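You operate a simulated robot arm through the tools that you are given. There is no shell and no other tool. Be economical: measure what you need, move in short steps, check, and stop when the job is done.

Carry out the task below with a simulated two-armed robot. There is one attempt and no reset: what you move stays moved.

Task
Wipe up the spill on the ottoman top with the dish cloth and put it back.
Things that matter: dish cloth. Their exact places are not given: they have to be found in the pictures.

It is judged by the outcome, as a careful person would: the job done as asked, and still so three seconds after it is handed in. It fails if anything else is knocked over, pushed out of place, dropped, spilled or broken. Flat cloth is picked up by pressing the open fingertips on it (5 to 10 N) and closing them slowly along it; thin cloth reads only 2 to 8 mm in the jaws.

Robot
Two 7-joint arms with two-finger parallel grippers on one trunk, on a base that drives. Base frame: it is fixed to the floor where the robot stands at the start and does not move with it; the origin is under the middle of the robot, x ahead of it, y to its left, z up. Units: mm, degrees, N and s.
The left shoulder is at the start at [70, 187, 1177], the right one opposite. Payload 3.91 kg a hand.
Tool frame (each hand has its own): the origin (TCP) lies between the finger pads and is the grasp point; the fingertips stand 30 mm ahead of it; z points along the fingers, y is the line along which they close. Largest opening 110 mm; finger width 20, thickness 10; the body of the gripper, 48 by 112 mm, starts 55 mm behind the TCP.
Orientation is that of the tool frame in the base frame, as a unit quaternion [w, x, y, z]. With the fingers straight down and closing along the base's y, the tool's x points along the base's -x, its y along +y and its z along -z.

Tools
- The arms move only by the tool play_rows. It takes "left_targets", "right_targets" or both (then of equal length, played together; a hand with none holds still); each is one flat list of numbers, 7 for each row, row after row: the opening in per cent of the stroke, from 0 (shut) to 100 (fully open), then the shift along the tool's x, y, z in units of 150 mm (1.0 is 150 mm), then the turn, a rotation vector about the tool's x, y, z in units of 45 degrees (1.0 is 45 degrees). In form: [fingers, tx, ty, tz, wx, wy, wz, fingers, tx, ty, tz, wx, wy, wz, ...]. A call has 1 to 20 rows; each row is the pose to reach, as a shift and turn from the pose commanded when the call began, along the tool's axes at that moment. A call with a number of a shift or a turn outside -1 to 1 is refused whole. A row lasts 0.2 s, in which the tool goes at most 50 mm and 8.6 degrees; a call with a longer step from one row to the next is refused whole, and so is a gripper value outside its range. Where a pose cannot be reached the arm comes as near as it can. A force on the tool above 40 N (or 10 N above the force at the start of the call, whichever is more), or a blocked arm, ends the call early, and 0.2 s more pass. Each finger travels about 72 mm/s and halts on what it meets, pressing with about 42 N; the grip force reading is that of the motor and also rises with nothing between the fingers. The clock runs only during rows and for 0.2 s after the last one: add rows that repeat a pose to give the fingers time. It gives the time, the measured TCP pose, the force on the tool (base axes), the opening and the grip force at its end, in the units of the frame above (readings bear some noise), with the torque about the TCP (base axes, N m) and any sound that the robot's microphone picked up.
- Cameras (640 x 400 px; columns grow to the right, rows downward): "scene" is now at [109.9, -48.2, 1360.2]; the picture's right is [-0.68, -0.74, -0.00], its down [-0.63, 0.58, -0.52] and it looks along [0.38, -0.35, -0.86] (base axes); focal length 283 px, centre (320, 200). "left" rides on the left gripper at [72, -17, -103] in its tool frame; the picture's right is [0.23, 0.97, 0.00], its down [-0.76, 0.18, -0.62] and it looks along [-0.61, 0.14, 0.78] (tool axes); focal length 222 px, centre (320, 200). "right" rides on the right gripper at [72, 17, -103] in its tool frame; the picture's right is [-0.23, 0.97, 0.00], its down [-0.76, -0.18, -0.62] and it looks along [-0.61, -0.14, 0.78] (tool axes); focal length 222 px, centre (320, 200).
- capture(camera): a new picture of that camera. No time passes.
- slide_trunk(by): slides the trunk up (or, below 0, down) by that many mm; the arms and the scene camera ride with it, the base frame stays. It gives what a move gives, with no picture.
- base_move(legs): drives the robot by 1 to 6 legs, each [ahead, turn to the left] in mm and degrees, along the robot's own axes; the way and the turn of a leg run together, so that a leg with both is an arc; at most 1500 mm and 180 degrees a leg. The arms and the cameras ride along, it lands a little off, and it stops where it bumps. It gives what a move gives.
- head_to(pan, tilt): turns the head with the scene camera to pan (to the left, within 86 degrees either way) and tilt (down, from -29 to 69), counted from straight ahead of the robot. It gives what a move gives.
- locate(camera, pixels): there is no depth. For up to 12 entries [column, row, z] of the newest picture of that camera ("zoom" is the newest enlarged one), the place [x, y] in the base frame at which the ray of that pixel passes the height z, good to about 2 mm, but the place of the scene camera against the robot may be out by one fixed shift of up to 18 mm in any direction. No time passes.
- inspect(camera, box): a new picture of the part [left, top, right, bottom] of that camera's present view, enlarged. No time passes.
- close_job(): hands the job in; it is judged then, once.

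Work in short steps. Measure before you move; look again where a grasp or a placing could have gone wrong, and mend it. You have 80 turns and 78 pictures in all, those below and enlarged ones among them. Open the grippers and draw the arms clear of the work before you hand the job in, unless the task says otherwise; then end with one line.

The tools are called after "Emit:" as name(argument=value, ...) on one line, values as JSON. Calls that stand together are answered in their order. play_rows: Moves the arms, as the interface text tells. Its arguments: {"type":"object","properties":{"left_targets":{"type":"array"},"right_targets":{"type":"array"}},"required":[]} The other tools are called the same way: slide_trunk (by) slides the trunk up or down; base_move (legs) drives the base; head_to (pan, tilt) turns the head that bears the scene camera; capture (camera) takes a picture; locate (camera, pixels) gives the place at which the rays of pixels pass given heights; inspect (camera, box) takes an enlarged picture of a part of a camera's view; close_job () hands the job in.

At the start:

```text
t: 0.0
left_eef_pos: [314.6, -34.6, 718.0]
left_tool_rot: [0.0, 0.0, 1.0, 0.0]
left_force: [-0.7, 0.3, 0.3]
left_moment: [0.0, -0.03, -0.01]
left_gripper_width: 109.9
left_finger_force: 0.0
right_eef_pos: [318.0, -454.4, 737.0]
right_tool_rot: [0.0, 0.0, 1.0, 0.0]
right_force: [0.3, 0.2, -0.4]
right_moment: [0.02, 0.0, -0.01]
right_gripper_width: 110.0
right_finger_force: 0.1
trunk travel left (down, up): [-687.0, 253.0]
robot x, y, heading: [1.9, -1.7, 0.0]
head pan, tilt: [-42.6, 58.8]
```

scene: 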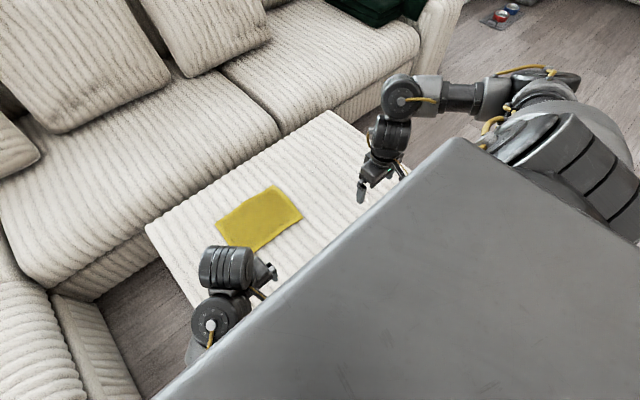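
right: 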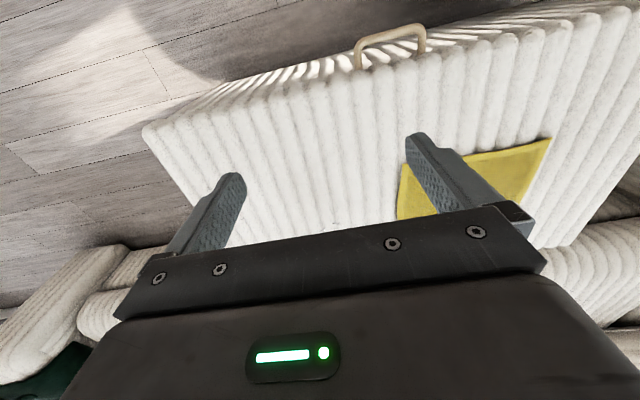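
left: 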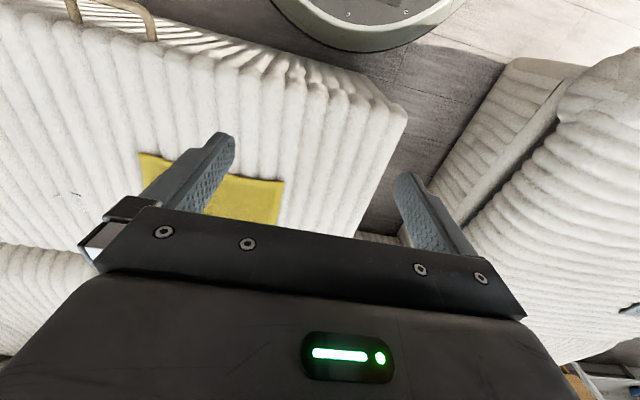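

The yellow cloth lies near (260,217) in the scene view; the spill isn't obvious, only a faint mark near (70,195) in the left view. I enlarge both.

Emit:
inspect(camera="scene", box=[140, 100, 420, 300])

Emit:
inspect(camera="left", box=[0, 100, 300, 280])

Emit:
inspect(camera="right", box=[220, 80, 600, 320])

```text
2.00 times, centred on (280, 200) of scene
```

zoom: 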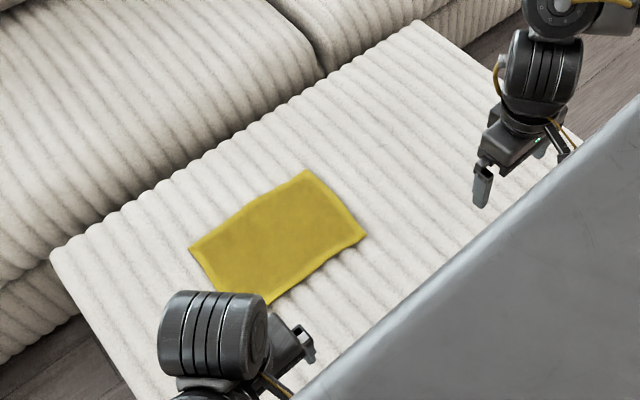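

```text
2.13 times, centred on (150, 190) of left
```

zoom: 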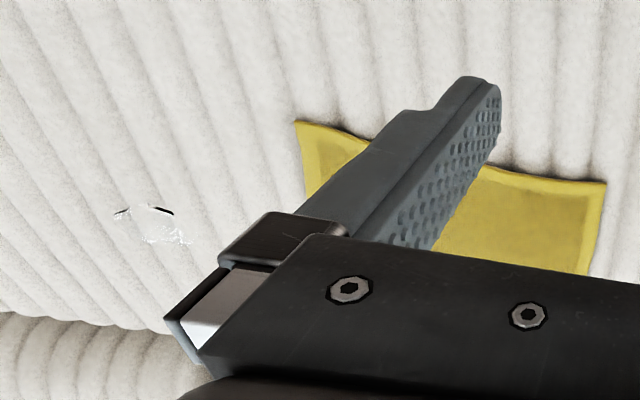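

```text
1.67 times, centred on (410, 200) of right
```

zoom: 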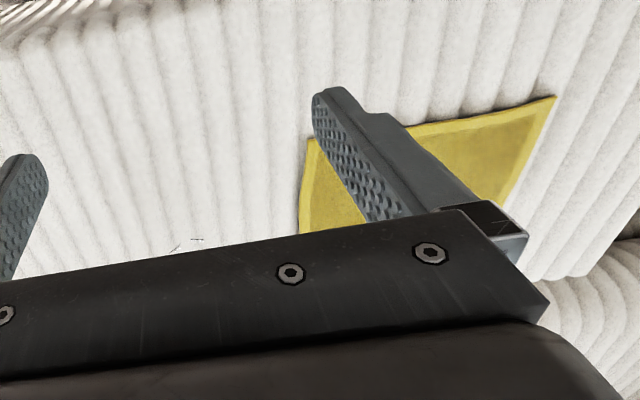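

A clear wet patch shows at left px (70,197) and right px (330,225). I triangulate the height with the cloth's near-right corner (left 138,155; right 406,164) and the spill.

Emit:
locate(camera="left", pixels=[[138, 155, 350], [138, 155, 400], [138, 155, 450], [70, 200, 350], [70, 200, 400], [70, 200, 450], [283, 184, 400]])

Emit:
locate(camera="right", pixels=[[406, 164, 350], [406, 164, 400], [406, 164, 450], [332, 225, 350], [332, 225, 400], [332, 225, 450], [551, 138, 400]])

Emit:
locate(camera="scene", pixels=[[302, 217, 400], [274, 185, 400], [215, 224, 400], [252, 252, 400], [330, 110, 400], [146, 228, 400]])

```text
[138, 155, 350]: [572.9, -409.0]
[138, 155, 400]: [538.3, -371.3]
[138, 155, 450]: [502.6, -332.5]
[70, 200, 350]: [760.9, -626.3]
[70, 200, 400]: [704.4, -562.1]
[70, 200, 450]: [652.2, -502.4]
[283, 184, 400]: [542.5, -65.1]
```

```text
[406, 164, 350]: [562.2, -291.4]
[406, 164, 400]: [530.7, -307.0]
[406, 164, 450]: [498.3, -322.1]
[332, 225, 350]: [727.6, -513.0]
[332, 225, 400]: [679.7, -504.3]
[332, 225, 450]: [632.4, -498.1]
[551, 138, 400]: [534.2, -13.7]
```

```text
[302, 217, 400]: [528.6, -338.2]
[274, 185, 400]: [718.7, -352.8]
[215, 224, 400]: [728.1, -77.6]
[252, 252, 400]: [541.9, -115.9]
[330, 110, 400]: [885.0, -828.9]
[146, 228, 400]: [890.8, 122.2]
```

Surface height comes out about 458. I locate more things at this height: cloth corners, ottoman outline, robot base.

Emit:
locate(camera="scene", pixels=[[302, 217, 460], [274, 185, 460], [215, 224, 460], [252, 252, 460], [330, 110, 455], [146, 228, 455]])

Emit:
locate(camera="left", pixels=[[405, 108, 455], [340, 75, 455], [200, 50, 455], [283, 184, 460], [70, 200, 458], [350, 50, 0], [350, 50, 200], [420, 40, 200]])

Emit:
locate(camera="right", pixels=[[145, 130, 455], [300, 85, 455], [500, 40, 455], [551, 138, 460], [332, 225, 458], [425, 50, 300]])

```text
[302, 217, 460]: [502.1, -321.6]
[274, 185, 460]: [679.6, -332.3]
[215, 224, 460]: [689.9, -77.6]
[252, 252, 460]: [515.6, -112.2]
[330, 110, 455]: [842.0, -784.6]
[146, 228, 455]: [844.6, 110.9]
```

```text
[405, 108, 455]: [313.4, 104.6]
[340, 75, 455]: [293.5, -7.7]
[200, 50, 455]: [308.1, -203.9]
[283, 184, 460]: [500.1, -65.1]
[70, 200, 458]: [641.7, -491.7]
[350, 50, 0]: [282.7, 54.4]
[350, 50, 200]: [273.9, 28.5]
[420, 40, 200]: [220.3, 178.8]
```

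```text
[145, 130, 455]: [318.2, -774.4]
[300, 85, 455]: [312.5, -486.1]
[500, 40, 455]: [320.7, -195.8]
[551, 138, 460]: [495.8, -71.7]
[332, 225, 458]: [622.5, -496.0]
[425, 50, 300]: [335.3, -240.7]
```

The ottoman spans about x 310–845, y −780–110; the cloth x 500–685, y −325 to −70; the spill sits near (632,−495), out of reach from here. I look around to the right and straight down ahead before driving.

Emit:
head_to(pan=-86, tilt=35)

Emit:
capture(camera="scene")

Emit:
head_to(pan=0, tilt=60)

Emit:
capture(camera="scene")

```text
t: 1.1
left_eef_pos: [315.4, -34.1, 718.1]
left_tool_rot: [0.001, 0.0, 1.0, 0.0]
left_force: [0.1, -0.1, -0.9]
left_moment: [0.02, 0.02, 0.03]
left_gripper_width: 110.1
left_finger_force: 0.0
right_eef_pos: [317.9, -454.6, 736.6]
right_tool_rot: [0.0, 0.0, 1.0, 0.0]
right_force: [-0.4, 0.5, 0.0]
right_moment: [0.0, -0.01, -0.03]
right_gripper_width: 110.2
right_finger_force: 0.0
trunk travel left (down, up): [-687.0, 253.0]
robot x, y, heading: [0.8, -3.5, -0.0]
head pan, tilt: [-85.9, 35.0]
```

```text
71 pictures are left
```

scene: 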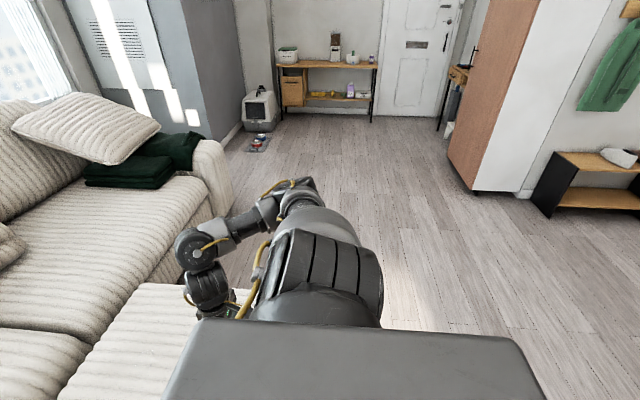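

```text
t: 2.7
left_eef_pos: [314.6, -32.8, 717.7]
left_tool_rot: [0.0, 0.0, 1.0, -0.001]
left_force: [0.4, 0.1, -0.4]
left_moment: [-0.04, 0.03, -0.01]
left_gripper_width: 110.1
left_finger_force: 0.0
right_eef_pos: [317.6, -453.6, 737.1]
right_tool_rot: [-0.001, 0.0, 1.0, 0.0]
right_force: [0.6, -0.2, -0.3]
right_moment: [0.01, -0.03, -0.03]
right_gripper_width: 110.4
right_finger_force: 0.1
trunk travel left (down, up): [-687.0, 253.0]
robot x, y, heading: [-1.1, 1.5, 0.3]
head pan, tilt: [0.0, 60.0]
```

```text
70 pictures are left
```

scene: 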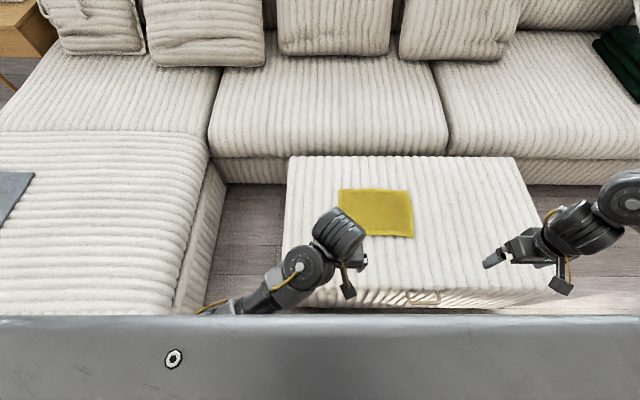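

The right side is open floor. I back off the ottoman, shift about 330 mm to the right and face it again.

Emit:
base_move(legs=[[-100, 0], [0, -90], [330, 0], [0, 90]])

Emit:
capture(camera="scene")

Emit:
capture(camera="right")

Emit:
capture(camera="left")

```text
t: 13.2
left_eef_pos: [217.5, -363.7, 718.0]
left_tool_rot: [0.0, -0.002, 1.0, 0.0]
left_force: [-1.0, -0.9, 0.4]
left_moment: [0.01, 0.02, -0.03]
left_gripper_width: 109.7
left_finger_force: 0.1
right_eef_pos: [223.6, -782.9, 736.0]
right_tool_rot: [0.0, -0.002, 1.0, 0.001]
right_force: [-1.0, 0.5, 0.0]
right_moment: [-0.01, -0.01, -0.01]
right_gripper_width: 110.0
right_finger_force: 0.0
trunk travel left (down, up): [-687.0, 253.0]
robot x, y, heading: [-96.9, -328.8, 0.1]
head pan, tilt: [0.0, 60.0]
```

```text
69 pictures are left
```

scene: 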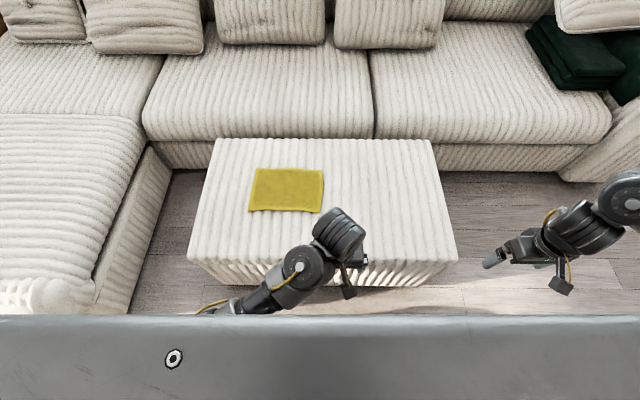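

```text
68 pictures are left
```

right: 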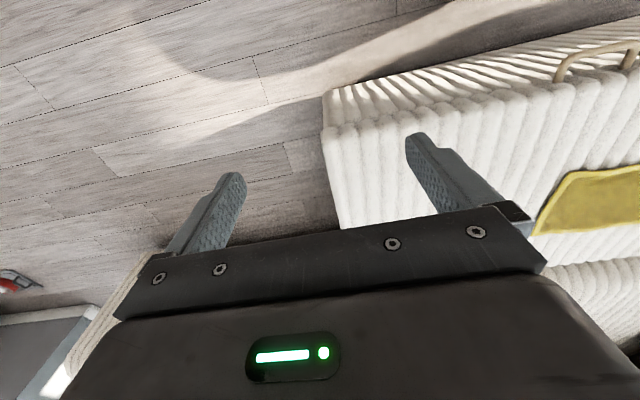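

```text
67 pictures are left
```

left: 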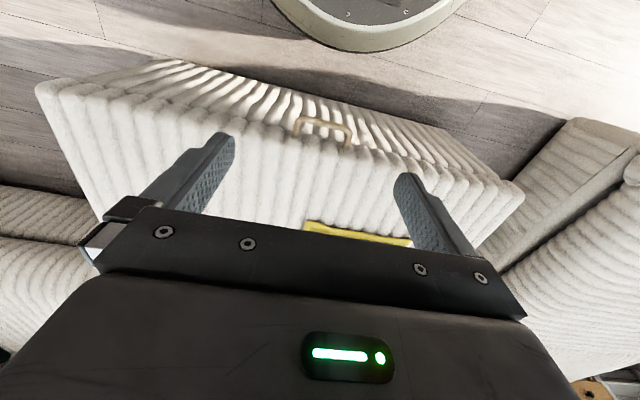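

Good. Now the full cloth is visible at (248–323, 168–213) in the scene view; I locate its corners, the base rim and the handle.

Emit:
locate(camera="scene", pixels=[[257, 168, 460], [323, 170, 460], [320, 213, 460], [248, 211, 460], [216, 138, 455], [430, 139, 455], [187, 258, 455], [457, 258, 455]])

Emit:
locate(camera="left", pixels=[[355, 52, 0], [355, 52, 100], [355, 52, 200], [355, 52, 300], [325, 122, 380], [325, 135, 380], [150, 65, 455], [520, 190, 455]])

Emit:
inspect(camera="scene", box=[180, 120, 470, 300])

```text
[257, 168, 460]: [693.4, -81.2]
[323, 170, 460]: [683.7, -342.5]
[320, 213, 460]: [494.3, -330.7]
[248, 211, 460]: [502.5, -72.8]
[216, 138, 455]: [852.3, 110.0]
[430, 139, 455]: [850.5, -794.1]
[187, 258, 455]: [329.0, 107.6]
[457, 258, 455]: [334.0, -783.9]
```

```text
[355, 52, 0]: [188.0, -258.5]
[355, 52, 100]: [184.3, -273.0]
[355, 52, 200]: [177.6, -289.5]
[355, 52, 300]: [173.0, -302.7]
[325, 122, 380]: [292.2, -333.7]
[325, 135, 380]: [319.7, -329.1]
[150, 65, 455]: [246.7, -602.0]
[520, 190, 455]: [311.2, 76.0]
```

```text
2.21 times, centred on (325, 210) of scene
```

zoom: 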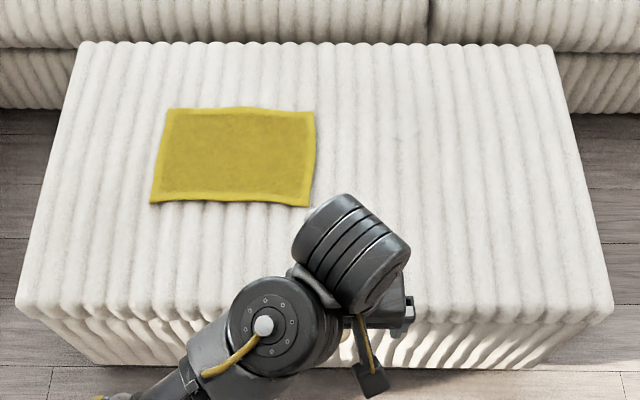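

Measured: cloth corners ≈ (694,−81), (684,−342), (494,−331), (502,−73). I drive ahead 90 mm, turn left 35° in place (brings the right shoulder forward), then move the left hand out to the left and up, and the right hand up.

Emit:
base_move(legs=[[90, 0], [0, 35]])

Emit:
play_rows(left_targets=[100, 0, 0.25, -0.2, 0, 0, 0, 100, 0, 0.5, -0.4, 0, 0, 0, 100, 0, 0.75, -0.6, 0, 0, 0, 100, 0, 1, -0.8, 0, 0, 0, 100, 0, 1, -1, 0, 0, 0], right_targets=[100, 0, 0, -0.2, 0, 0, 0, 100, 0, 0, -0.4, 0, 0, 0, 100, 0, 0, -0.6, 0, 0, 0, 100, 0, 0, -0.8, 0, 0, 0, 100, 0, 0, -1, 0, 0, 0])

Emit:
play_rows(left_targets=[100, 0, 0.25, -0.1, 0, 0, 0, 100, 0, 0.5, -0.2, 0, 0, 0, 100, 0, 0.75, -0.3, 0, 0, 0, 100, 0, 1, -0.4, 0, 0, 0, 100, 0, 1, -0.5, 0, 0, 0], right_targets=[100, 0, 0, -0.1, 0, 0, 0, 100, 0, 0, -0.2, 0, 0, 0, 100, 0, 0, -0.3, 0, 0, 0, 100, 0, 0, -0.4, 0, 0, 0, 100, 0, 0, -0.4, 0, 0, 0])

Emit:
slide_trunk(by=-250)

Emit:
capture(camera="scene")

Emit:
capture(camera="right")

```text
t: 16.0
left_eef_pos: [268.0, -176.1, 717.8]
left_tool_rot: [0.0, -0.305, 0.952, 0.0]
left_force: [-0.6, -0.5, 0.9]
left_moment: [-0.02, -0.01, 0.01]
left_gripper_width: 109.9
left_finger_force: 0.1
right_eef_pos: [515.1, -515.7, 736.5]
right_tool_rot: [0.0, -0.304, 0.953, 0.0]
right_force: [-0.5, -0.7, -0.3]
right_moment: [0.0, -0.02, -0.01]
right_gripper_width: 109.9
right_finger_force: 0.1
trunk travel left (down, up): [-687.0, 253.0]
robot x, y, heading: [-10.9, -325.4, 35.0]
head pan, tilt: [0.0, 60.0]
```

```text
t: 17.2
left_eef_pos: [190.8, -90.4, 712.2]
left_tool_rot: [0.002, -0.304, 0.953, -0.001]
left_force: [-0.6, 0.3, -0.1]
left_moment: [-0.02, -0.01, -0.01]
left_gripper_width: 110.0
left_finger_force: 0.1
left hand out of reach, approached as far as the arm can: row 1, 2, 3, 4, 5
right_eef_pos: [513.4, -516.4, 888.6]
right_tool_rot: [0.0, -0.304, 0.953, -0.001]
right_force: [-0.3, -0.8, 1.1]
right_moment: [-0.04, 0.01, -0.02]
right_gripper_width: 110.2
right_finger_force: 0.0
trunk travel left (down, up): [-687.0, 253.0]
robot x, y, heading: [-11.5, -334.2, 35.6]
head pan, tilt: [0.0, 60.0]
```

```text
t: 18.1
left_eef_pos: [116.8, -5.2, 717.2]
left_tool_rot: [0.005, -0.319, 0.948, -0.002]
left_force: [19.7, -22.5, -15.4]
left_moment: [3.68, 1.4, 2.51]
left_gripper_width: 109.9
left_finger_force: 0.0
left hand out of reach, approached as far as the arm can: row 1, 2, 3, 4
right_eef_pos: [515.1, -515.3, 936.3]
right_tool_rot: [0.0, -0.304, 0.953, 0.001]
right_force: [0.3, -0.4, -1.1]
right_moment: [0.05, 0.01, 0.01]
right_gripper_width: 110.0
right_finger_force: 0.0
trunk travel left (down, up): [-687.0, 253.0]
robot x, y, heading: [-9.3, -330.4, 35.3]
head pan, tilt: [0.0, 60.0]
stopped in row 4 (left hand): the force on the tool passed its limit (the readings are from after the stop); the commanded pose is now the measured one
```

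```text
t: 18.6
left_eef_pos: [118.4, -5.1, 709.1]
left_tool_rot: [0.004, -0.321, 0.947, -0.001]
left_force: [9.5, -11.6, -8.0]
left_moment: [1.97, 0.66, 1.28]
left_gripper_width: 109.7
left_finger_force: 0.0
right_eef_pos: [515.6, -515.3, 927.7]
right_tool_rot: [-0.001, -0.305, 0.952, 0.001]
right_force: [-0.9, 0.2, 0.1]
right_moment: [-0.02, 0.01, -0.02]
right_gripper_width: 109.8
right_finger_force: 0.1
trunk travel left (down, up): [-679.0, 261.0]
robot x, y, heading: [-7.0, -331.2, 35.2]
head pan, tilt: [0.0, 60.0]
stopped: the force on the tool passed its limit (the readings are from after the stop); the commanded pose is now the measured one
```

```text
65 pictures are left
```

scene: 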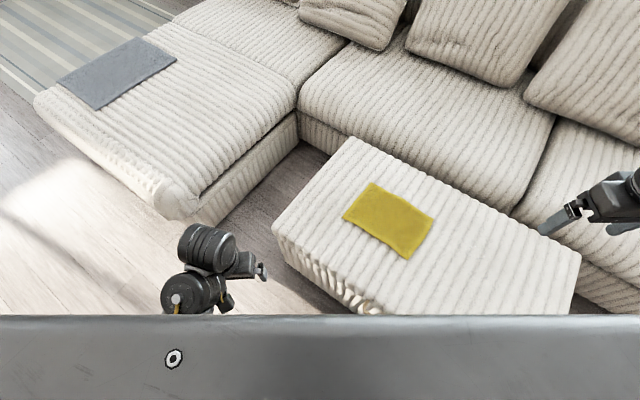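

```text
64 pictures are left
```

right: 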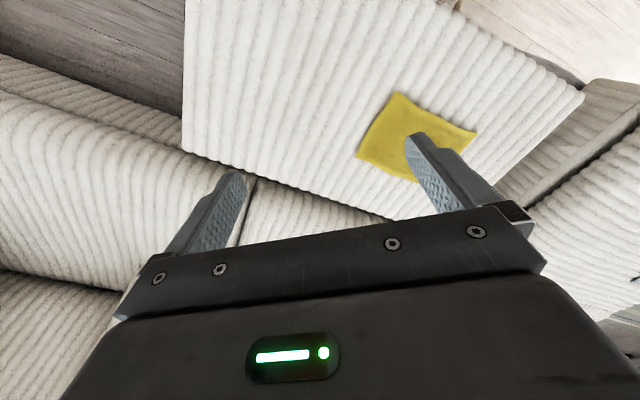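

The left arm folded against itself (force ~17 N, hand clear of furniture). I shift it forward and slightly back inward to relieve it, and raise a little.

Emit:
play_rows(left_targets=[100, -0.15, -0.15, 0, 0, 0, 0, 100, -0.3, -0.25, 0, 0, 0, 0, 100, -0.5, -0.3, -0.1, 0, 0, 0, 100, -0.7, -0.3, -0.2, 0, 0, 0, 100, -0.7, -0.3, -0.2, 0, 0, 0])

```text
t: 19.8
left_eef_pos: [190.4, 13.1, 705.3]
left_tool_rot: [0.003, -0.32, 0.948, -0.001]
left_force: [-0.8, -0.3, -0.8]
left_moment: [0.0, -0.01, -0.02]
left_gripper_width: 109.9
left_finger_force: 0.1
left hand out of reach, approached as far as the arm can: row 2, 3, 4, 5
right_eef_pos: [515.6, -516.3, 928.4]
right_tool_rot: [0.0, -0.304, 0.953, 0.0]
right_force: [0.5, 1.0, 0.0]
right_moment: [0.04, 0.0, 0.0]
right_gripper_width: 110.0
right_finger_force: 0.0
trunk travel left (down, up): [-679.0, 261.0]
robot x, y, heading: [-8.0, -331.6, 35.3]
head pan, tilt: [0.0, 60.0]
```

Force is gone. Left hand sits over floor, at x 190 in front of the ottoman; I lower the trunk 150 mm (left to z≈555, right to ≈778).

Emit:
slide_trunk(by=-150)

Emit:
capture(camera="scene")

Emit:
capture(camera="right")

```text
t: 21.5
left_eef_pos: [189.0, 14.3, 555.5]
left_tool_rot: [0.003, -0.32, 0.947, 0.0]
left_force: [0.1, 0.1, -0.5]
left_moment: [0.0, 0.02, 0.03]
left_gripper_width: 110.1
left_finger_force: 0.0
right_eef_pos: [514.8, -515.7, 777.3]
right_tool_rot: [0.0, -0.304, 0.953, 0.0]
right_force: [0.0, -0.8, -0.3]
right_moment: [0.0, -0.02, -0.02]
right_gripper_width: 110.2
right_finger_force: 0.1
trunk travel left (down, up): [-529.0, 411.0]
robot x, y, heading: [-8.5, -327.6, 35.4]
head pan, tilt: [0.0, 60.0]
```

```text
63 pictures are left
```

scene: 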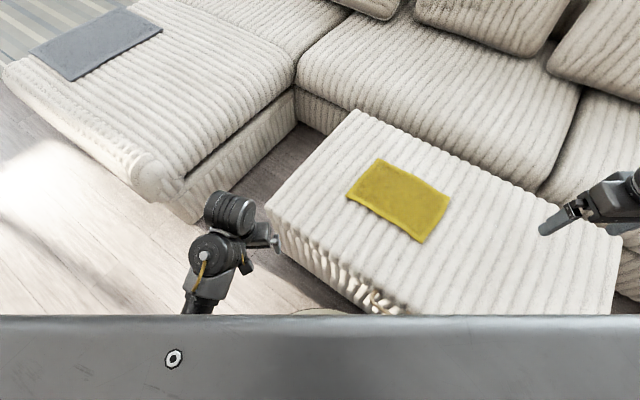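

```text
62 pictures are left
```

right: 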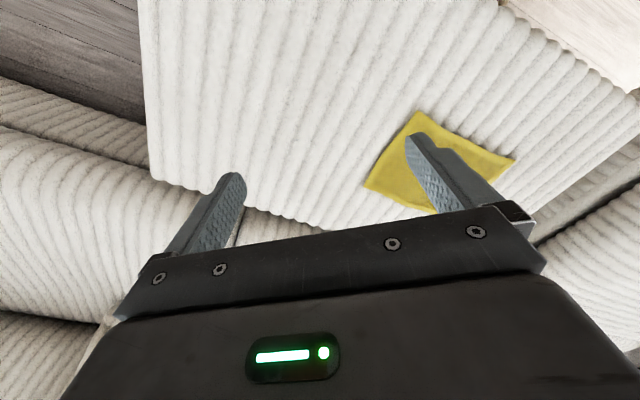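

The right view now covers the spill area; I enlarge it to pin down the spill and triangulate against the earlier estimate.

Emit:
inspect(camera="right", box=[200, 60, 440, 210])

Emit:
inspect(camera="scene", box=[420, 160, 620, 285])

```text
2.67 times, centred on (320, 135) of right
```

zoom: 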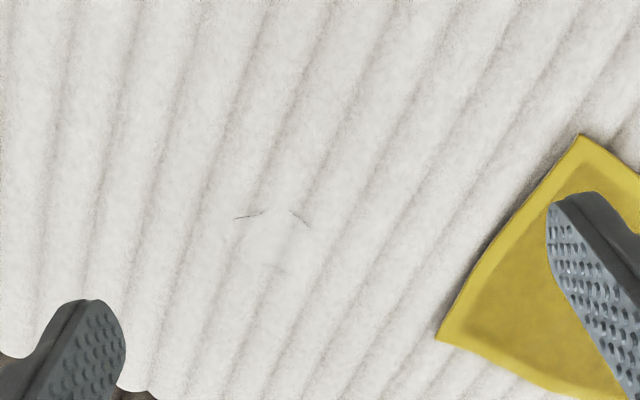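

```text
3.20 times, centred on (520, 222) of scene
```

zoom: 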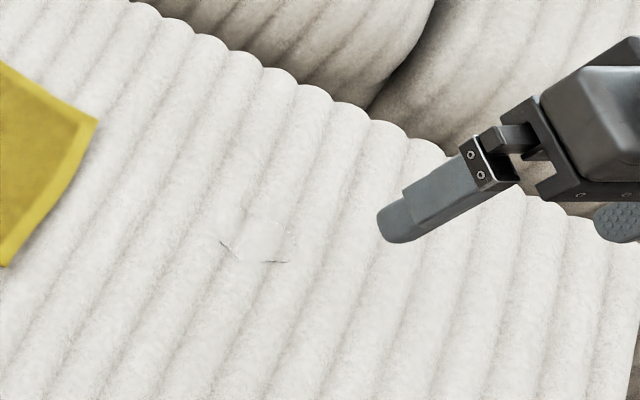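

Spill: right px (302,150), scene px (501,235). I locate it and the cloth corners from both cameras to settle height and scene shift.

Emit:
locate(camera="right", pixels=[[302, 150, 455], [287, 140, 455], [316, 143, 455], [304, 162, 455], [417.5, 110.6, 440], [417.5, 110.6, 460], [417.5, 110.6, 480], [364, 187, 460], [515, 158, 460]])

Emit:
locate(camera="scene", pixels=[[501, 235, 455], [489, 236, 455], [510, 241, 455], [450, 198, 440], [450, 198, 460], [450, 198, 480], [421, 243, 460], [376, 158, 460], [347, 193, 460]])

```text
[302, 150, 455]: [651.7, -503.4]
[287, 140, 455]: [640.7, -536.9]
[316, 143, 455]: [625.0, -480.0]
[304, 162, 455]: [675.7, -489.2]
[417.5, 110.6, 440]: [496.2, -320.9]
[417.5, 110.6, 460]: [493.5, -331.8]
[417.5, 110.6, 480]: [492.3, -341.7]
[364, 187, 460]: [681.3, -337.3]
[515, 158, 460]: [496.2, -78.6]
```

```text
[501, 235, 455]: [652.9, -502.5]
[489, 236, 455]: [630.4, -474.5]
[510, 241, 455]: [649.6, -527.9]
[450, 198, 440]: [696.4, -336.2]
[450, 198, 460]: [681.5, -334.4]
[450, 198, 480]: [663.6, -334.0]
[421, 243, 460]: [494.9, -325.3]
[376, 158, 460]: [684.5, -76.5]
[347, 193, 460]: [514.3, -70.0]
```

Both cameras agree: spill centre ≈ (645,−503), ~65 mm across; cloth centre ≈ (590,−206), height 460. I move the right hand above the cloth centre, turning it so the fingers close about along the ribs (base x).

Emit:
play_rows(right_targets=[80, -0.2, 0.174, 0.13, 0, 0, 0, 60, -0.4, 0.348, 0.26, 0, 0, 0, 45, -0.6, 0.523, 0.39, 0, 0, 0, 45, -0.803, 0.697, 0.53, 0, 0, 0, 45, -0.803, 0.697, 0.53, 0, 0, 0])

Emit:
play_rows(right_targets=[45, -0.134, 0.116, 0.1, 0, 0, -0.167, 45, -0.268, 0.232, 0.2, 0, 0, -0.333, 45, -0.4, 0.348, 0.3, 0, 0, -0.5, 45, -0.535, 0.465, 0.4, 0, 0, -0.667, 45, -0.67, 0.58, 0.4, 0, 0, -0.833, 45, -0.803, 0.697, 0.4, 0, 0, -1.0, 45, -0.803, 0.697, 0.4, 0, 0, -1.0])

Emit:
capture(camera="scene")

Emit:
capture(camera="right")

```text
t: 22.7
left_eef_pos: [191.0, 14.2, 553.9]
left_tool_rot: [0.004, -0.321, 0.947, -0.001]
left_force: [-0.5, -0.2, -0.9]
left_moment: [0.02, -0.02, -0.02]
left_gripper_width: 110.2
left_finger_force: 0.0
right_eef_pos: [553.6, -360.7, 696.3]
right_tool_rot: [0.0, -0.304, 0.953, 0.001]
right_force: [-0.7, -0.5, 0.0]
right_moment: [0.01, 0.0, -0.03]
right_gripper_width: 49.4
right_finger_force: 0.1
trunk travel left (down, up): [-529.0, 411.0]
robot x, y, heading: [-8.0, -328.0, 35.1]
head pan, tilt: [0.0, 60.0]
```

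```text
t: 24.3
left_eef_pos: [190.1, 13.4, 554.3]
left_tool_rot: [0.004, -0.32, 0.947, -0.001]
left_force: [-0.3, 1.1, 0.3]
left_moment: [-0.02, 0.01, 0.0]
left_gripper_width: 109.8
left_finger_force: 0.1
right_eef_pos: [591.3, -204.7, 639.1]
right_tool_rot: [0.0, -0.646, 0.763, 0.0]
right_force: [0.5, 0.5, 0.8]
right_moment: [0.03, -0.02, 0.01]
right_gripper_width: 49.1
right_finger_force: 0.1
trunk travel left (down, up): [-529.0, 411.0]
robot x, y, heading: [-8.9, -330.1, 35.3]
head pan, tilt: [0.0, 60.0]
```

```text
59 pictures are left
```

scene: 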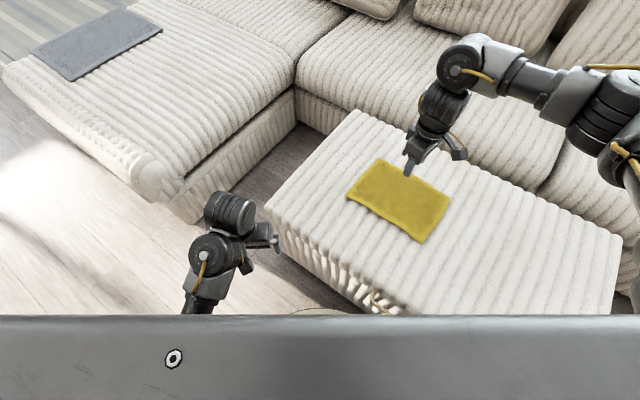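

```text
58 pictures are left
```

right: 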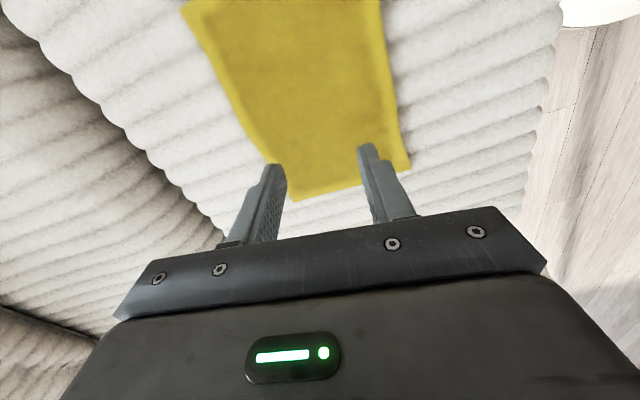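

Hand is at (591,−205,639). I descend 137 mm to just above the cloth, then check.

Emit:
play_rows(right_targets=[45, 0, 0, 0.25, 0, 0, 0, 45, 0, 0, 0.5, 0, 0, 0, 45, 0, 0, 0.75, 0, 0, 0, 45, 0, 0, 0.9, 0, 0, 0, 45, 0, 0, 0.9, 0, 0, 0])

Emit:
capture(camera="right")

```text
t: 25.5
left_eef_pos: [190.3, 13.3, 553.5]
left_tool_rot: [0.004, -0.32, 0.948, -0.001]
left_force: [-0.5, -0.2, -0.7]
left_moment: [0.02, -0.01, -0.01]
left_gripper_width: 109.8
left_finger_force: 0.2
right_eef_pos: [591.9, -204.9, 503.7]
right_tool_rot: [0.0, -0.646, 0.764, 0.0]
right_force: [0.8, -0.7, -1.5]
right_moment: [-0.01, 0.01, 0.0]
right_gripper_width: 49.6
right_finger_force: 0.0
trunk travel left (down, up): [-529.0, 411.0]
robot x, y, heading: [-5.8, -326.8, 35.5]
head pan, tilt: [0.0, 60.0]
```

```text
57 pictures are left
```

right: 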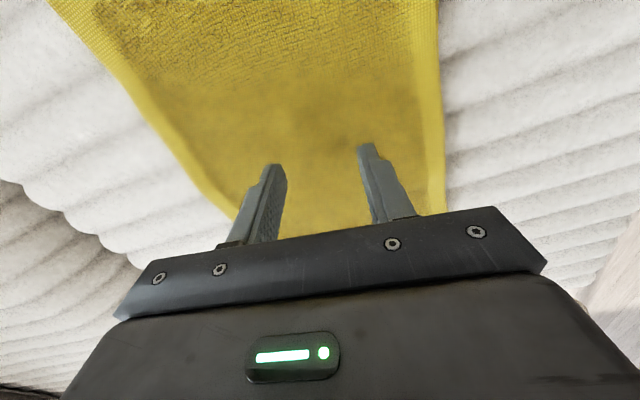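

Tips are at z≈474, above the cloth. I go down 12 mm in small steps and read the force.

Emit:
play_rows(right_targets=[45, 0, 0, 0.03, 0, 0, 0, 45, 0, 0, 0.06, 0, 0, 0, 45, 0, 0, 0.08, 0, 0, 0, 45, 0, 0, 0.08, 0, 0, 0])

```text
t: 26.5
left_eef_pos: [190.3, 13.3, 555.5]
left_tool_rot: [0.004, -0.32, 0.947, -0.001]
left_force: [0.4, -0.3, -0.2]
left_moment: [-0.01, 0.03, 0.0]
left_gripper_width: 110.0
left_finger_force: 0.1
right_eef_pos: [590.9, -206.3, 491.6]
right_tool_rot: [0.001, -0.645, 0.764, 0.0]
right_force: [0.4, -0.4, 0.0]
right_moment: [-0.02, -0.02, 0.0]
right_gripper_width: 49.3
right_finger_force: 0.0
trunk travel left (down, up): [-529.0, 411.0]
robot x, y, heading: [-9.1, -331.9, 35.4]
head pan, tilt: [0.0, 60.0]
```

No contact yet at tips z≈462; 3 mm more at a time.

Emit:
play_rows(right_targets=[45, 0, 0, 0.02, 0, 0, 0, 45, 0, 0, 0.02, 0, 0, 0])

Emit:
play_rows(right_targets=[45, 0, 0, 0.015, 0, 0, 0, 45, 0, 0, 0.015, 0, 0, 0])

```text
t: 27.1
left_eef_pos: [189.2, 13.6, 555.6]
left_tool_rot: [0.004, -0.319, 0.948, 0.0]
left_force: [1.4, 0.2, 0.0]
left_moment: [0.02, -0.01, -0.03]
left_gripper_width: 110.2
left_finger_force: 0.1
right_eef_pos: [591.0, -206.4, 489.3]
right_tool_rot: [0.001, -0.646, 0.764, -0.001]
right_force: [0.1, -0.2, -0.4]
right_moment: [0.01, 0.01, 0.01]
right_gripper_width: 49.4
right_finger_force: 0.1
trunk travel left (down, up): [-529.0, 411.0]
robot x, y, heading: [-7.9, -329.0, 35.4]
head pan, tilt: [0.0, 60.0]
```

```text
t: 27.7
left_eef_pos: [189.4, 12.1, 553.6]
left_tool_rot: [0.004, -0.319, 0.948, 0.0]
left_force: [0.1, -0.7, -0.6]
left_moment: [-0.02, 0.01, 0.01]
left_gripper_width: 110.0
left_finger_force: 0.0
right_eef_pos: [592.0, -205.7, 487.1]
right_tool_rot: [0.0, -0.646, 0.763, 0.0]
right_force: [-0.2, 0.3, 0.9]
right_moment: [0.0, -0.01, 0.04]
right_gripper_width: 49.3
right_finger_force: 0.1
trunk travel left (down, up): [-529.0, 411.0]
robot x, y, heading: [-8.8, -330.3, 35.4]
head pan, tilt: [0.0, 60.0]
```

Force about 1 N or nothing; I continue down in 2 mm steps.

Emit:
play_rows(right_targets=[45, 0, 0, 0.014, 0, 0, 0, 45, 0, 0, 0.014, 0, 0, 0])

Emit:
play_rows(right_targets=[45, 0, 0, 0.014, 0, 0, 0, 45, 0, 0, 0.014, 0, 0, 0])

Emit:
capture(camera="right")

```text
t: 28.3
left_eef_pos: [190.7, 13.7, 554.4]
left_tool_rot: [0.004, -0.32, 0.947, 0.0]
left_force: [0.4, -0.5, 0.5]
left_moment: [-0.01, 0.02, 0.0]
left_gripper_width: 110.1
left_finger_force: 0.1
right_eef_pos: [590.5, -205.4, 484.6]
right_tool_rot: [0.0, -0.645, 0.764, 0.0]
right_force: [-0.3, -0.2, 2.1]
right_moment: [0.0, -0.01, 0.0]
right_gripper_width: 49.5
right_finger_force: 0.2
trunk travel left (down, up): [-529.0, 411.0]
robot x, y, heading: [-8.7, -329.8, 35.1]
head pan, tilt: [0.0, 60.0]
```

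```text
t: 28.9
left_eef_pos: [190.6, 14.1, 555.0]
left_tool_rot: [0.005, -0.32, 0.947, -0.001]
left_force: [0.5, -0.2, -0.3]
left_moment: [0.0, 0.0, 0.02]
left_gripper_width: 109.7
left_finger_force: 0.0
right_eef_pos: [591.0, -205.0, 482.8]
right_tool_rot: [0.001, -0.645, 0.764, 0.001]
right_force: [0.0, -1.3, 11.1]
right_moment: [-0.05, 0.02, 0.04]
right_gripper_width: 49.4
right_finger_force: 0.0
trunk travel left (down, up): [-529.0, 411.0]
robot x, y, heading: [-8.8, -331.3, 35.4]
head pan, tilt: [0.0, 60.0]
```

```text
56 pictures are left
```

right: 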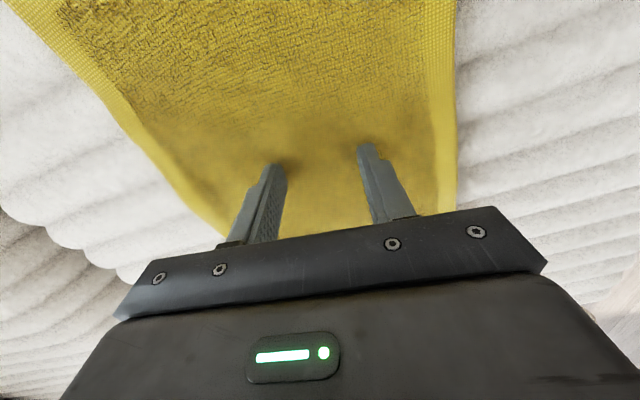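

Contact: 11 N press at TCP z 482.8. I close slowly along the cloth.

Emit:
play_rows(right_targets=[42, 0, 0, 0, 0, 0, 0, 39, 0, 0, 0, 0, 0, 0, 36, 0, 0, 0, 0, 0, 0, 33, 0, 0, 0, 0, 0, 0, 30, 0, 0, 0, 0, 0, 0, 27, 0, 0, 0, 0, 0, 0, 24, 0, 0, 0, 0, 0, 0, 21, 0, 0, 0, 0, 0, 0, 18, 0, 0, 0, 0, 0, 0, 15, 0, 0, 0, 0, 0, 0, 12, 0, 0, 0, 0, 0, 0, 9, 0, 0, 0, 0, 0, 0, 6, 0, 0, 0, 0, 0, 0, 4, 0, 0, 0, 0, 0, 0, 2, 0, 0, 0, 0, 0, 0, 0, 0, 0, 0, 0, 0, 0, 0, 0, 0, 0, 0, 0, 0, 0, 0, 0, 0, 0, 0, 0])

Emit:
capture(camera="right")

```text
t: 32.7
left_eef_pos: [190.4, 13.4, 554.1]
left_tool_rot: [0.006, -0.32, 0.948, -0.001]
left_force: [0.1, 0.2, 0.4]
left_moment: [0.03, 0.01, 0.0]
left_gripper_width: 110.0
left_finger_force: 0.1
right_eef_pos: [589.3, -205.0, 481.8]
right_tool_rot: [0.001, -0.645, 0.764, 0.0]
right_force: [0.3, -0.4, 12.7]
right_moment: [0.03, -0.03, -0.02]
right_gripper_width: 4.2
right_finger_force: 42.3
trunk travel left (down, up): [-529.0, 411.0]
robot x, y, heading: [-8.1, -332.5, 35.4]
head pan, tilt: [0.0, 60.0]
```

```text
55 pictures are left
```

right: 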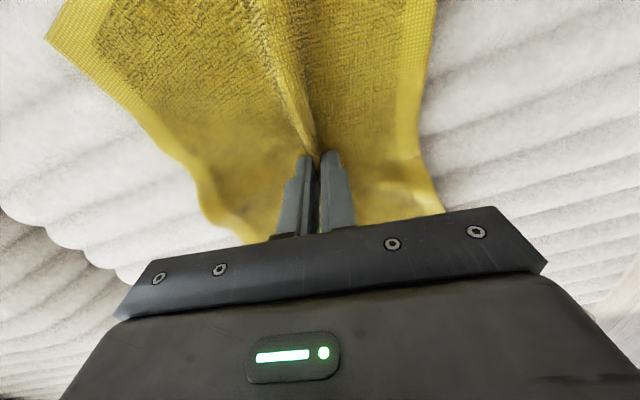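

Gripped (4.2 mm, ridge of cloth between the tips). I ease up 9 mm and slide halfway toward the spill.

Emit:
play_rows(right_targets=[0, 0, 0, -0.06, 0, 0, 0, 0, 0.135, -0.05, -0.06, 0, 0, 0, 0, 0.271, -0.1, -0.06, 0, 0, 0, 0, 0.407, -0.15, -0.06, 0, 0, 0, 0, 0.542, -0.2, -0.06, 0, 0, 0, 0, 0.678, -0.25, -0.06, 0, 0, 0, 0, 0.813, -0.3, -0.06, 0, 0, 0, 0, 0.949, -0.348, -0.06, 0, 0, 0, 0, 0.949, -0.348, -0.06, 0, 0, 0])

Emit:
capture(camera="scene")

Emit:
capture(camera="right")

```text
t: 34.7
left_eef_pos: [189.2, 14.4, 554.5]
left_tool_rot: [0.004, -0.32, 0.947, 0.0]
left_force: [1.1, -0.3, 0.3]
left_moment: [0.02, 0.02, 0.04]
left_gripper_width: 110.0
left_finger_force: 0.0
right_eef_pos: [617.3, -354.9, 490.1]
right_tool_rot: [0.0, -0.646, 0.764, 0.0]
right_force: [0.4, -0.3, 0.6]
right_moment: [-0.01, 0.02, -0.03]
right_gripper_width: 3.9
right_finger_force: 42.1
trunk travel left (down, up): [-529.0, 411.0]
robot x, y, heading: [-9.1, -328.9, 35.7]
head pan, tilt: [0.0, 60.0]
```

```text
54 pictures are left
```

scene: 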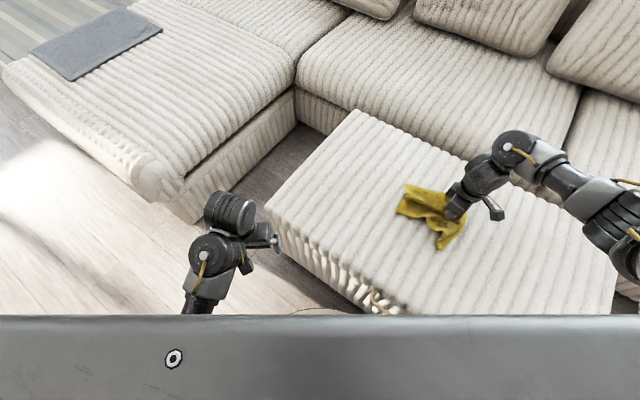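

```text
53 pictures are left
```

right: 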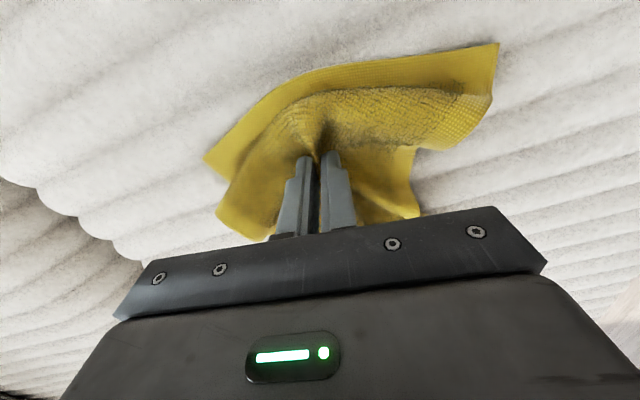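

Cloth follows, leading edge folded over a bit. I continue the same stretch to the spill centre and look.

Emit:
play_rows(right_targets=[0, 0.135, -0.05, 0, 0, 0, 0, 0, 0.271, -0.1, 0, 0, 0, 0, 0, 0.407, -0.15, 0, 0, 0, 0, 0, 0.542, -0.2, 0, 0, 0, 0, 0, 0.678, -0.25, 0, 0, 0, 0, 0, 0.813, -0.3, 0, 0, 0, 0, 0, 0.949, -0.348, 0, 0, 0, 0, 0, 0.949, -0.348, 0.03, 0, 0, 0, 0, 0.949, -0.348, 0.03, 0, 0, 0])

Emit:
inspect(camera="scene", box=[400, 150, 640, 300])

Emit:
capture(camera="right")

```text
t: 36.7
left_eef_pos: [189.8, 13.4, 554.7]
left_tool_rot: [0.004, -0.32, 0.947, -0.002]
left_force: [0.7, 0.1, -0.3]
left_moment: [0.04, -0.02, 0.02]
left_gripper_width: 110.1
left_finger_force: 0.1
right_eef_pos: [645.5, -504.3, 487.6]
right_tool_rot: [0.0, -0.645, 0.764, -0.001]
right_force: [-1.3, -1.0, 9.3]
right_moment: [-0.09, 0.01, -0.05]
right_gripper_width: 4.3
right_finger_force: 41.8
trunk travel left (down, up): [-529.0, 411.0]
robot x, y, heading: [-6.3, -329.9, 35.6]
head pan, tilt: [0.0, 60.0]
```

```text
2.67 times, centred on (520, 225) of scene
```

zoom: 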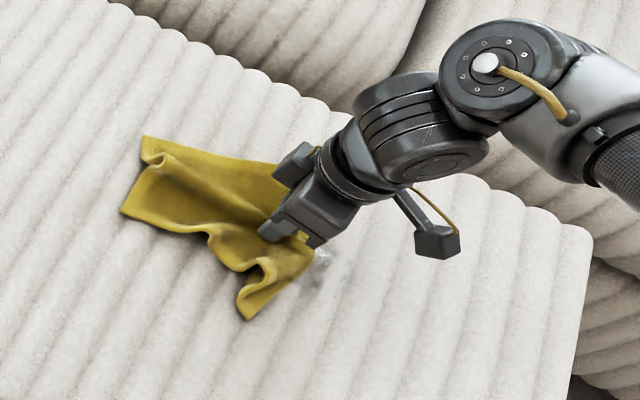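

```text
51 pictures are left
```

right: 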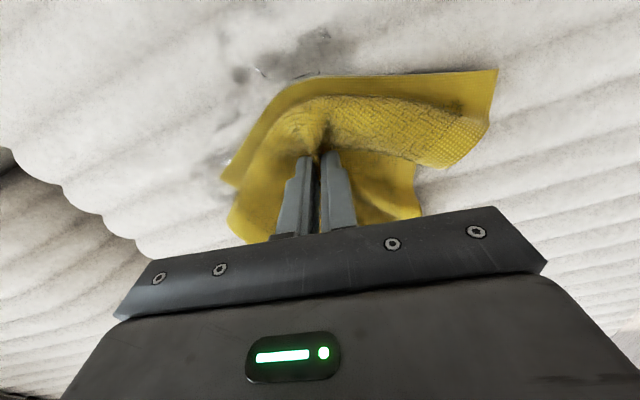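

Contact at 9 N; a damp grey patch shows beyond the leading edge at right px (250,75),(320,40),(225,160). I locate it to size the wiping area.

Emit:
locate(camera="right", pixels=[[240, 75, 455], [320, 35, 455], [350, 55, 455], [225, 160, 455], [222, 190, 455], [220, 35, 455], [295, 75, 455]])

Emit:
inspect(camera="right", box=[140, 0, 460, 200])

```text
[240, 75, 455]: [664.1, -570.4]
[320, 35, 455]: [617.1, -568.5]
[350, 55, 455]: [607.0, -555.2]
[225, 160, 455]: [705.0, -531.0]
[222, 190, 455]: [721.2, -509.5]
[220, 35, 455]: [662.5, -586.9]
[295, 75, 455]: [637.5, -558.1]
```

```text
2.00 times, centred on (300, 100) of right
```

zoom: 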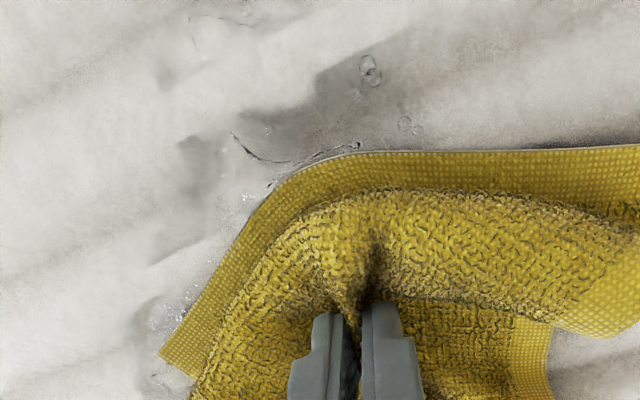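

The clear liquid seems to reach roughly x 600–720, y −480…−590. I wipe the far half in a zigzag of pressed strokes.

Emit:
play_rows(right_targets=[0, 0.197, -0.034, 0, 0, 0, 0, 0, 0.394, -0.067, 0, 0, 0, 0, 0, 0.624, -0.106, 0, 0, 0, 0, 0, 0.596, -0.271, 0, 0, 0, 0, 0, 0.366, -0.231, 0, 0, 0, 0, 0, 0.136, -0.192, 0, 0, 0, 0, 0, -0.094, -0.153, 0, 0, 0, 0, 0, -0.291, -0.12, 0, 0, 0, 0, 0, -0.319, -0.284, 0, 0, 0, 0, 0, -0.089, -0.323, 0, 0, 0, 0, 0, 0.141, -0.362, 0, 0, 0, 0, 0, 0.371, -0.401, 0, 0, 0, 0, 0, 0.568, -0.435, 0, 0, 0, 0, 0, 0.54, -0.599, 0, 0, 0, 0, 0, 0.31, -0.56, 0, 0, 0, 0, 0, 0.08, -0.521, 0, 0, 0, 0, 0, -0.15, -0.482, 0, 0, 0, 0, 0, -0.347, -0.448, 0, 0, 0, 0, 0, -0.176, -0.241, 0, 0, 0, 0, 0, 0, 0, 0, 0, 0, 0])

Emit:
capture(camera="right")

Emit:
inspect(camera="scene", box=[400, 150, 640, 300])

```text
t: 40.9
left_eef_pos: [189.5, 14.2, 554.8]
left_tool_rot: [0.004, -0.32, 0.947, 0.0]
left_force: [-0.3, 0.2, 0.3]
left_moment: [-0.01, 0.0, 0.0]
left_gripper_width: 109.9
left_finger_force: 0.0
right_eef_pos: [647.0, -503.8, 486.7]
right_tool_rot: [0.001, -0.646, 0.764, 0.001]
right_force: [-1.0, 0.0, -0.2]
right_moment: [-0.03, 0.03, -0.04]
right_gripper_width: 4.0
right_finger_force: 42.4
trunk travel left (down, up): [-529.0, 411.0]
robot x, y, heading: [-8.8, -331.1, 35.5]
head pan, tilt: [0.0, 60.0]
```

```text
49 pictures are left
```

right: 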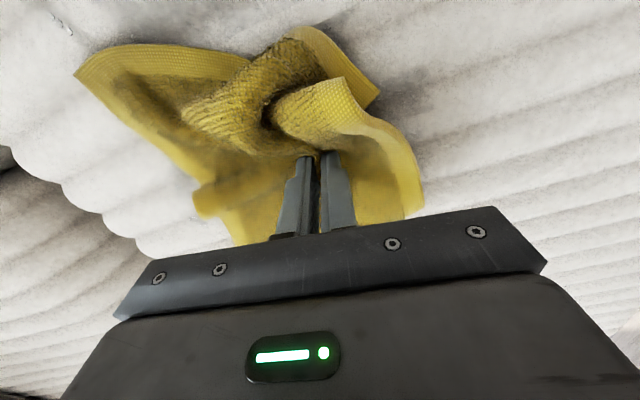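

```text
2.67 times, centred on (520, 225) of scene
```

zoom: 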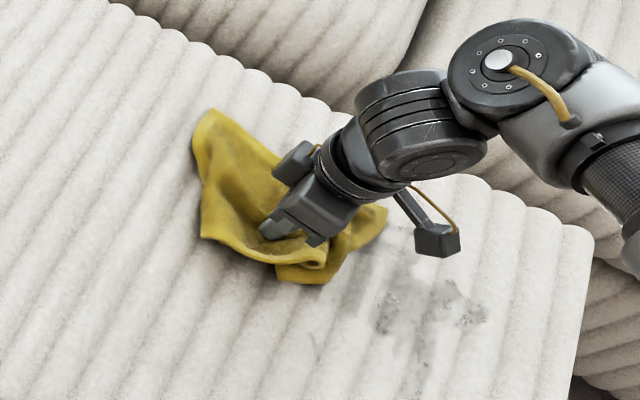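

In the scene view grey wet patches appear at zoom (350–490, 225–390), i.e. closer to me/right of the hand. I locate their extent.

Emit:
locate(camera="zoom", pixels=[[345, 290, 455], [400, 225, 455], [485, 315, 455], [390, 325, 455], [425, 370, 455], [320, 350, 455], [450, 290, 455]])

Emit:
locate(camera="right", pixels=[[65, 25, 455], [400, 95, 455], [430, 60, 455], [320, 10, 455]])

Emit:
inspect(camera="right", box=[0, 0, 480, 150])

```text
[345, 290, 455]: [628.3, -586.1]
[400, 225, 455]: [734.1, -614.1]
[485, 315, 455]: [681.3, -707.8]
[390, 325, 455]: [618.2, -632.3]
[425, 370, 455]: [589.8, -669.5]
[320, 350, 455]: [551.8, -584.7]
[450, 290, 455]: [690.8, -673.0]
```

```text
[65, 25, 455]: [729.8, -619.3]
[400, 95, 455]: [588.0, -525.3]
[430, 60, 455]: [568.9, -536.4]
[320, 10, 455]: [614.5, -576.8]
```

```text
1.33 times, centred on (240, 75) of right
```

zoom: 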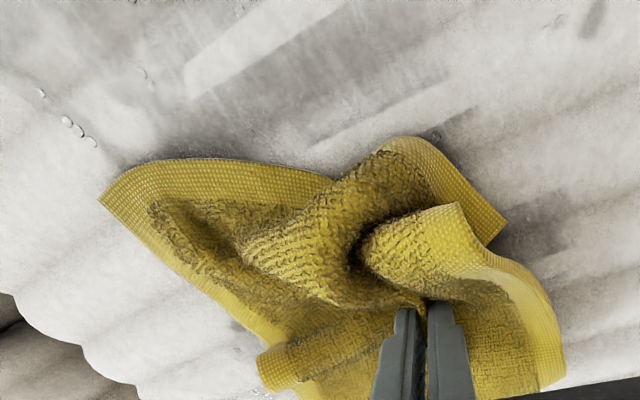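

Some of this may be arm shadow. I lift the cloth and shift it aside (+y) to see the surface clear.

Emit:
play_rows(right_targets=[0, 0, 0, -0.25, 0, 0, 0, 0, 0, 0, -0.5, 0, 0, 0, 0, 0, 0, -0.75, 0, 0, 0, 0, -0.25, 0.04, -0.9, 0, 0, 0, 0, -0.5, 0.08, -0.9, 0, 0, 0, 0, -0.75, 0.13, -0.9, 0, 0, 0, 0, -1, 0.17, -0.9, 0, 0, 0, 0, -1, 0.17, -0.9, 0, 0, 0])

Emit:
inspect(camera="scene", box=[400, 150, 640, 300])

Emit:
capture(camera="right")

```text
t: 42.7
left_eef_pos: [188.6, 13.2, 553.5]
left_tool_rot: [0.004, -0.32, 0.948, -0.001]
left_force: [-0.1, 0.5, 0.4]
left_moment: [-0.01, 0.0, 0.02]
left_gripper_width: 110.0
left_finger_force: 0.1
right_eef_pos: [648.3, -351.8, 620.7]
right_tool_rot: [0.0, -0.646, 0.764, -0.001]
right_force: [0.1, -0.3, -0.6]
right_moment: [-0.01, 0.01, -0.07]
right_gripper_width: 3.8
right_finger_force: 42.2
trunk travel left (down, up): [-529.0, 411.0]
robot x, y, heading: [-9.4, -332.0, 35.3]
head pan, tilt: [0.0, 60.0]
```

```text
2.67 times, centred on (520, 225) of scene
```

zoom: 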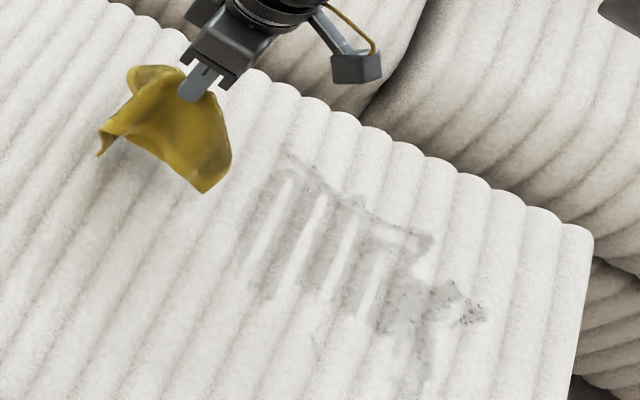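

```text
45 pictures are left
```

right: 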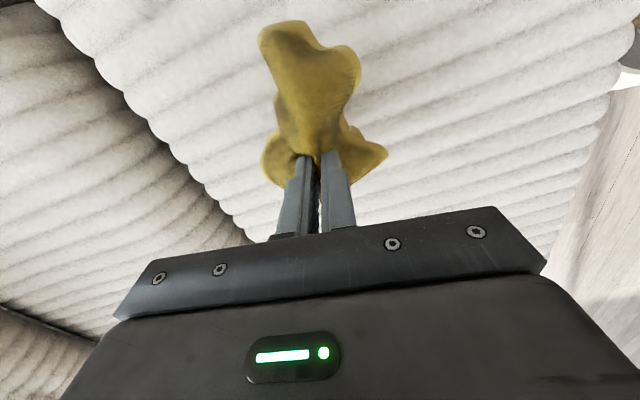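

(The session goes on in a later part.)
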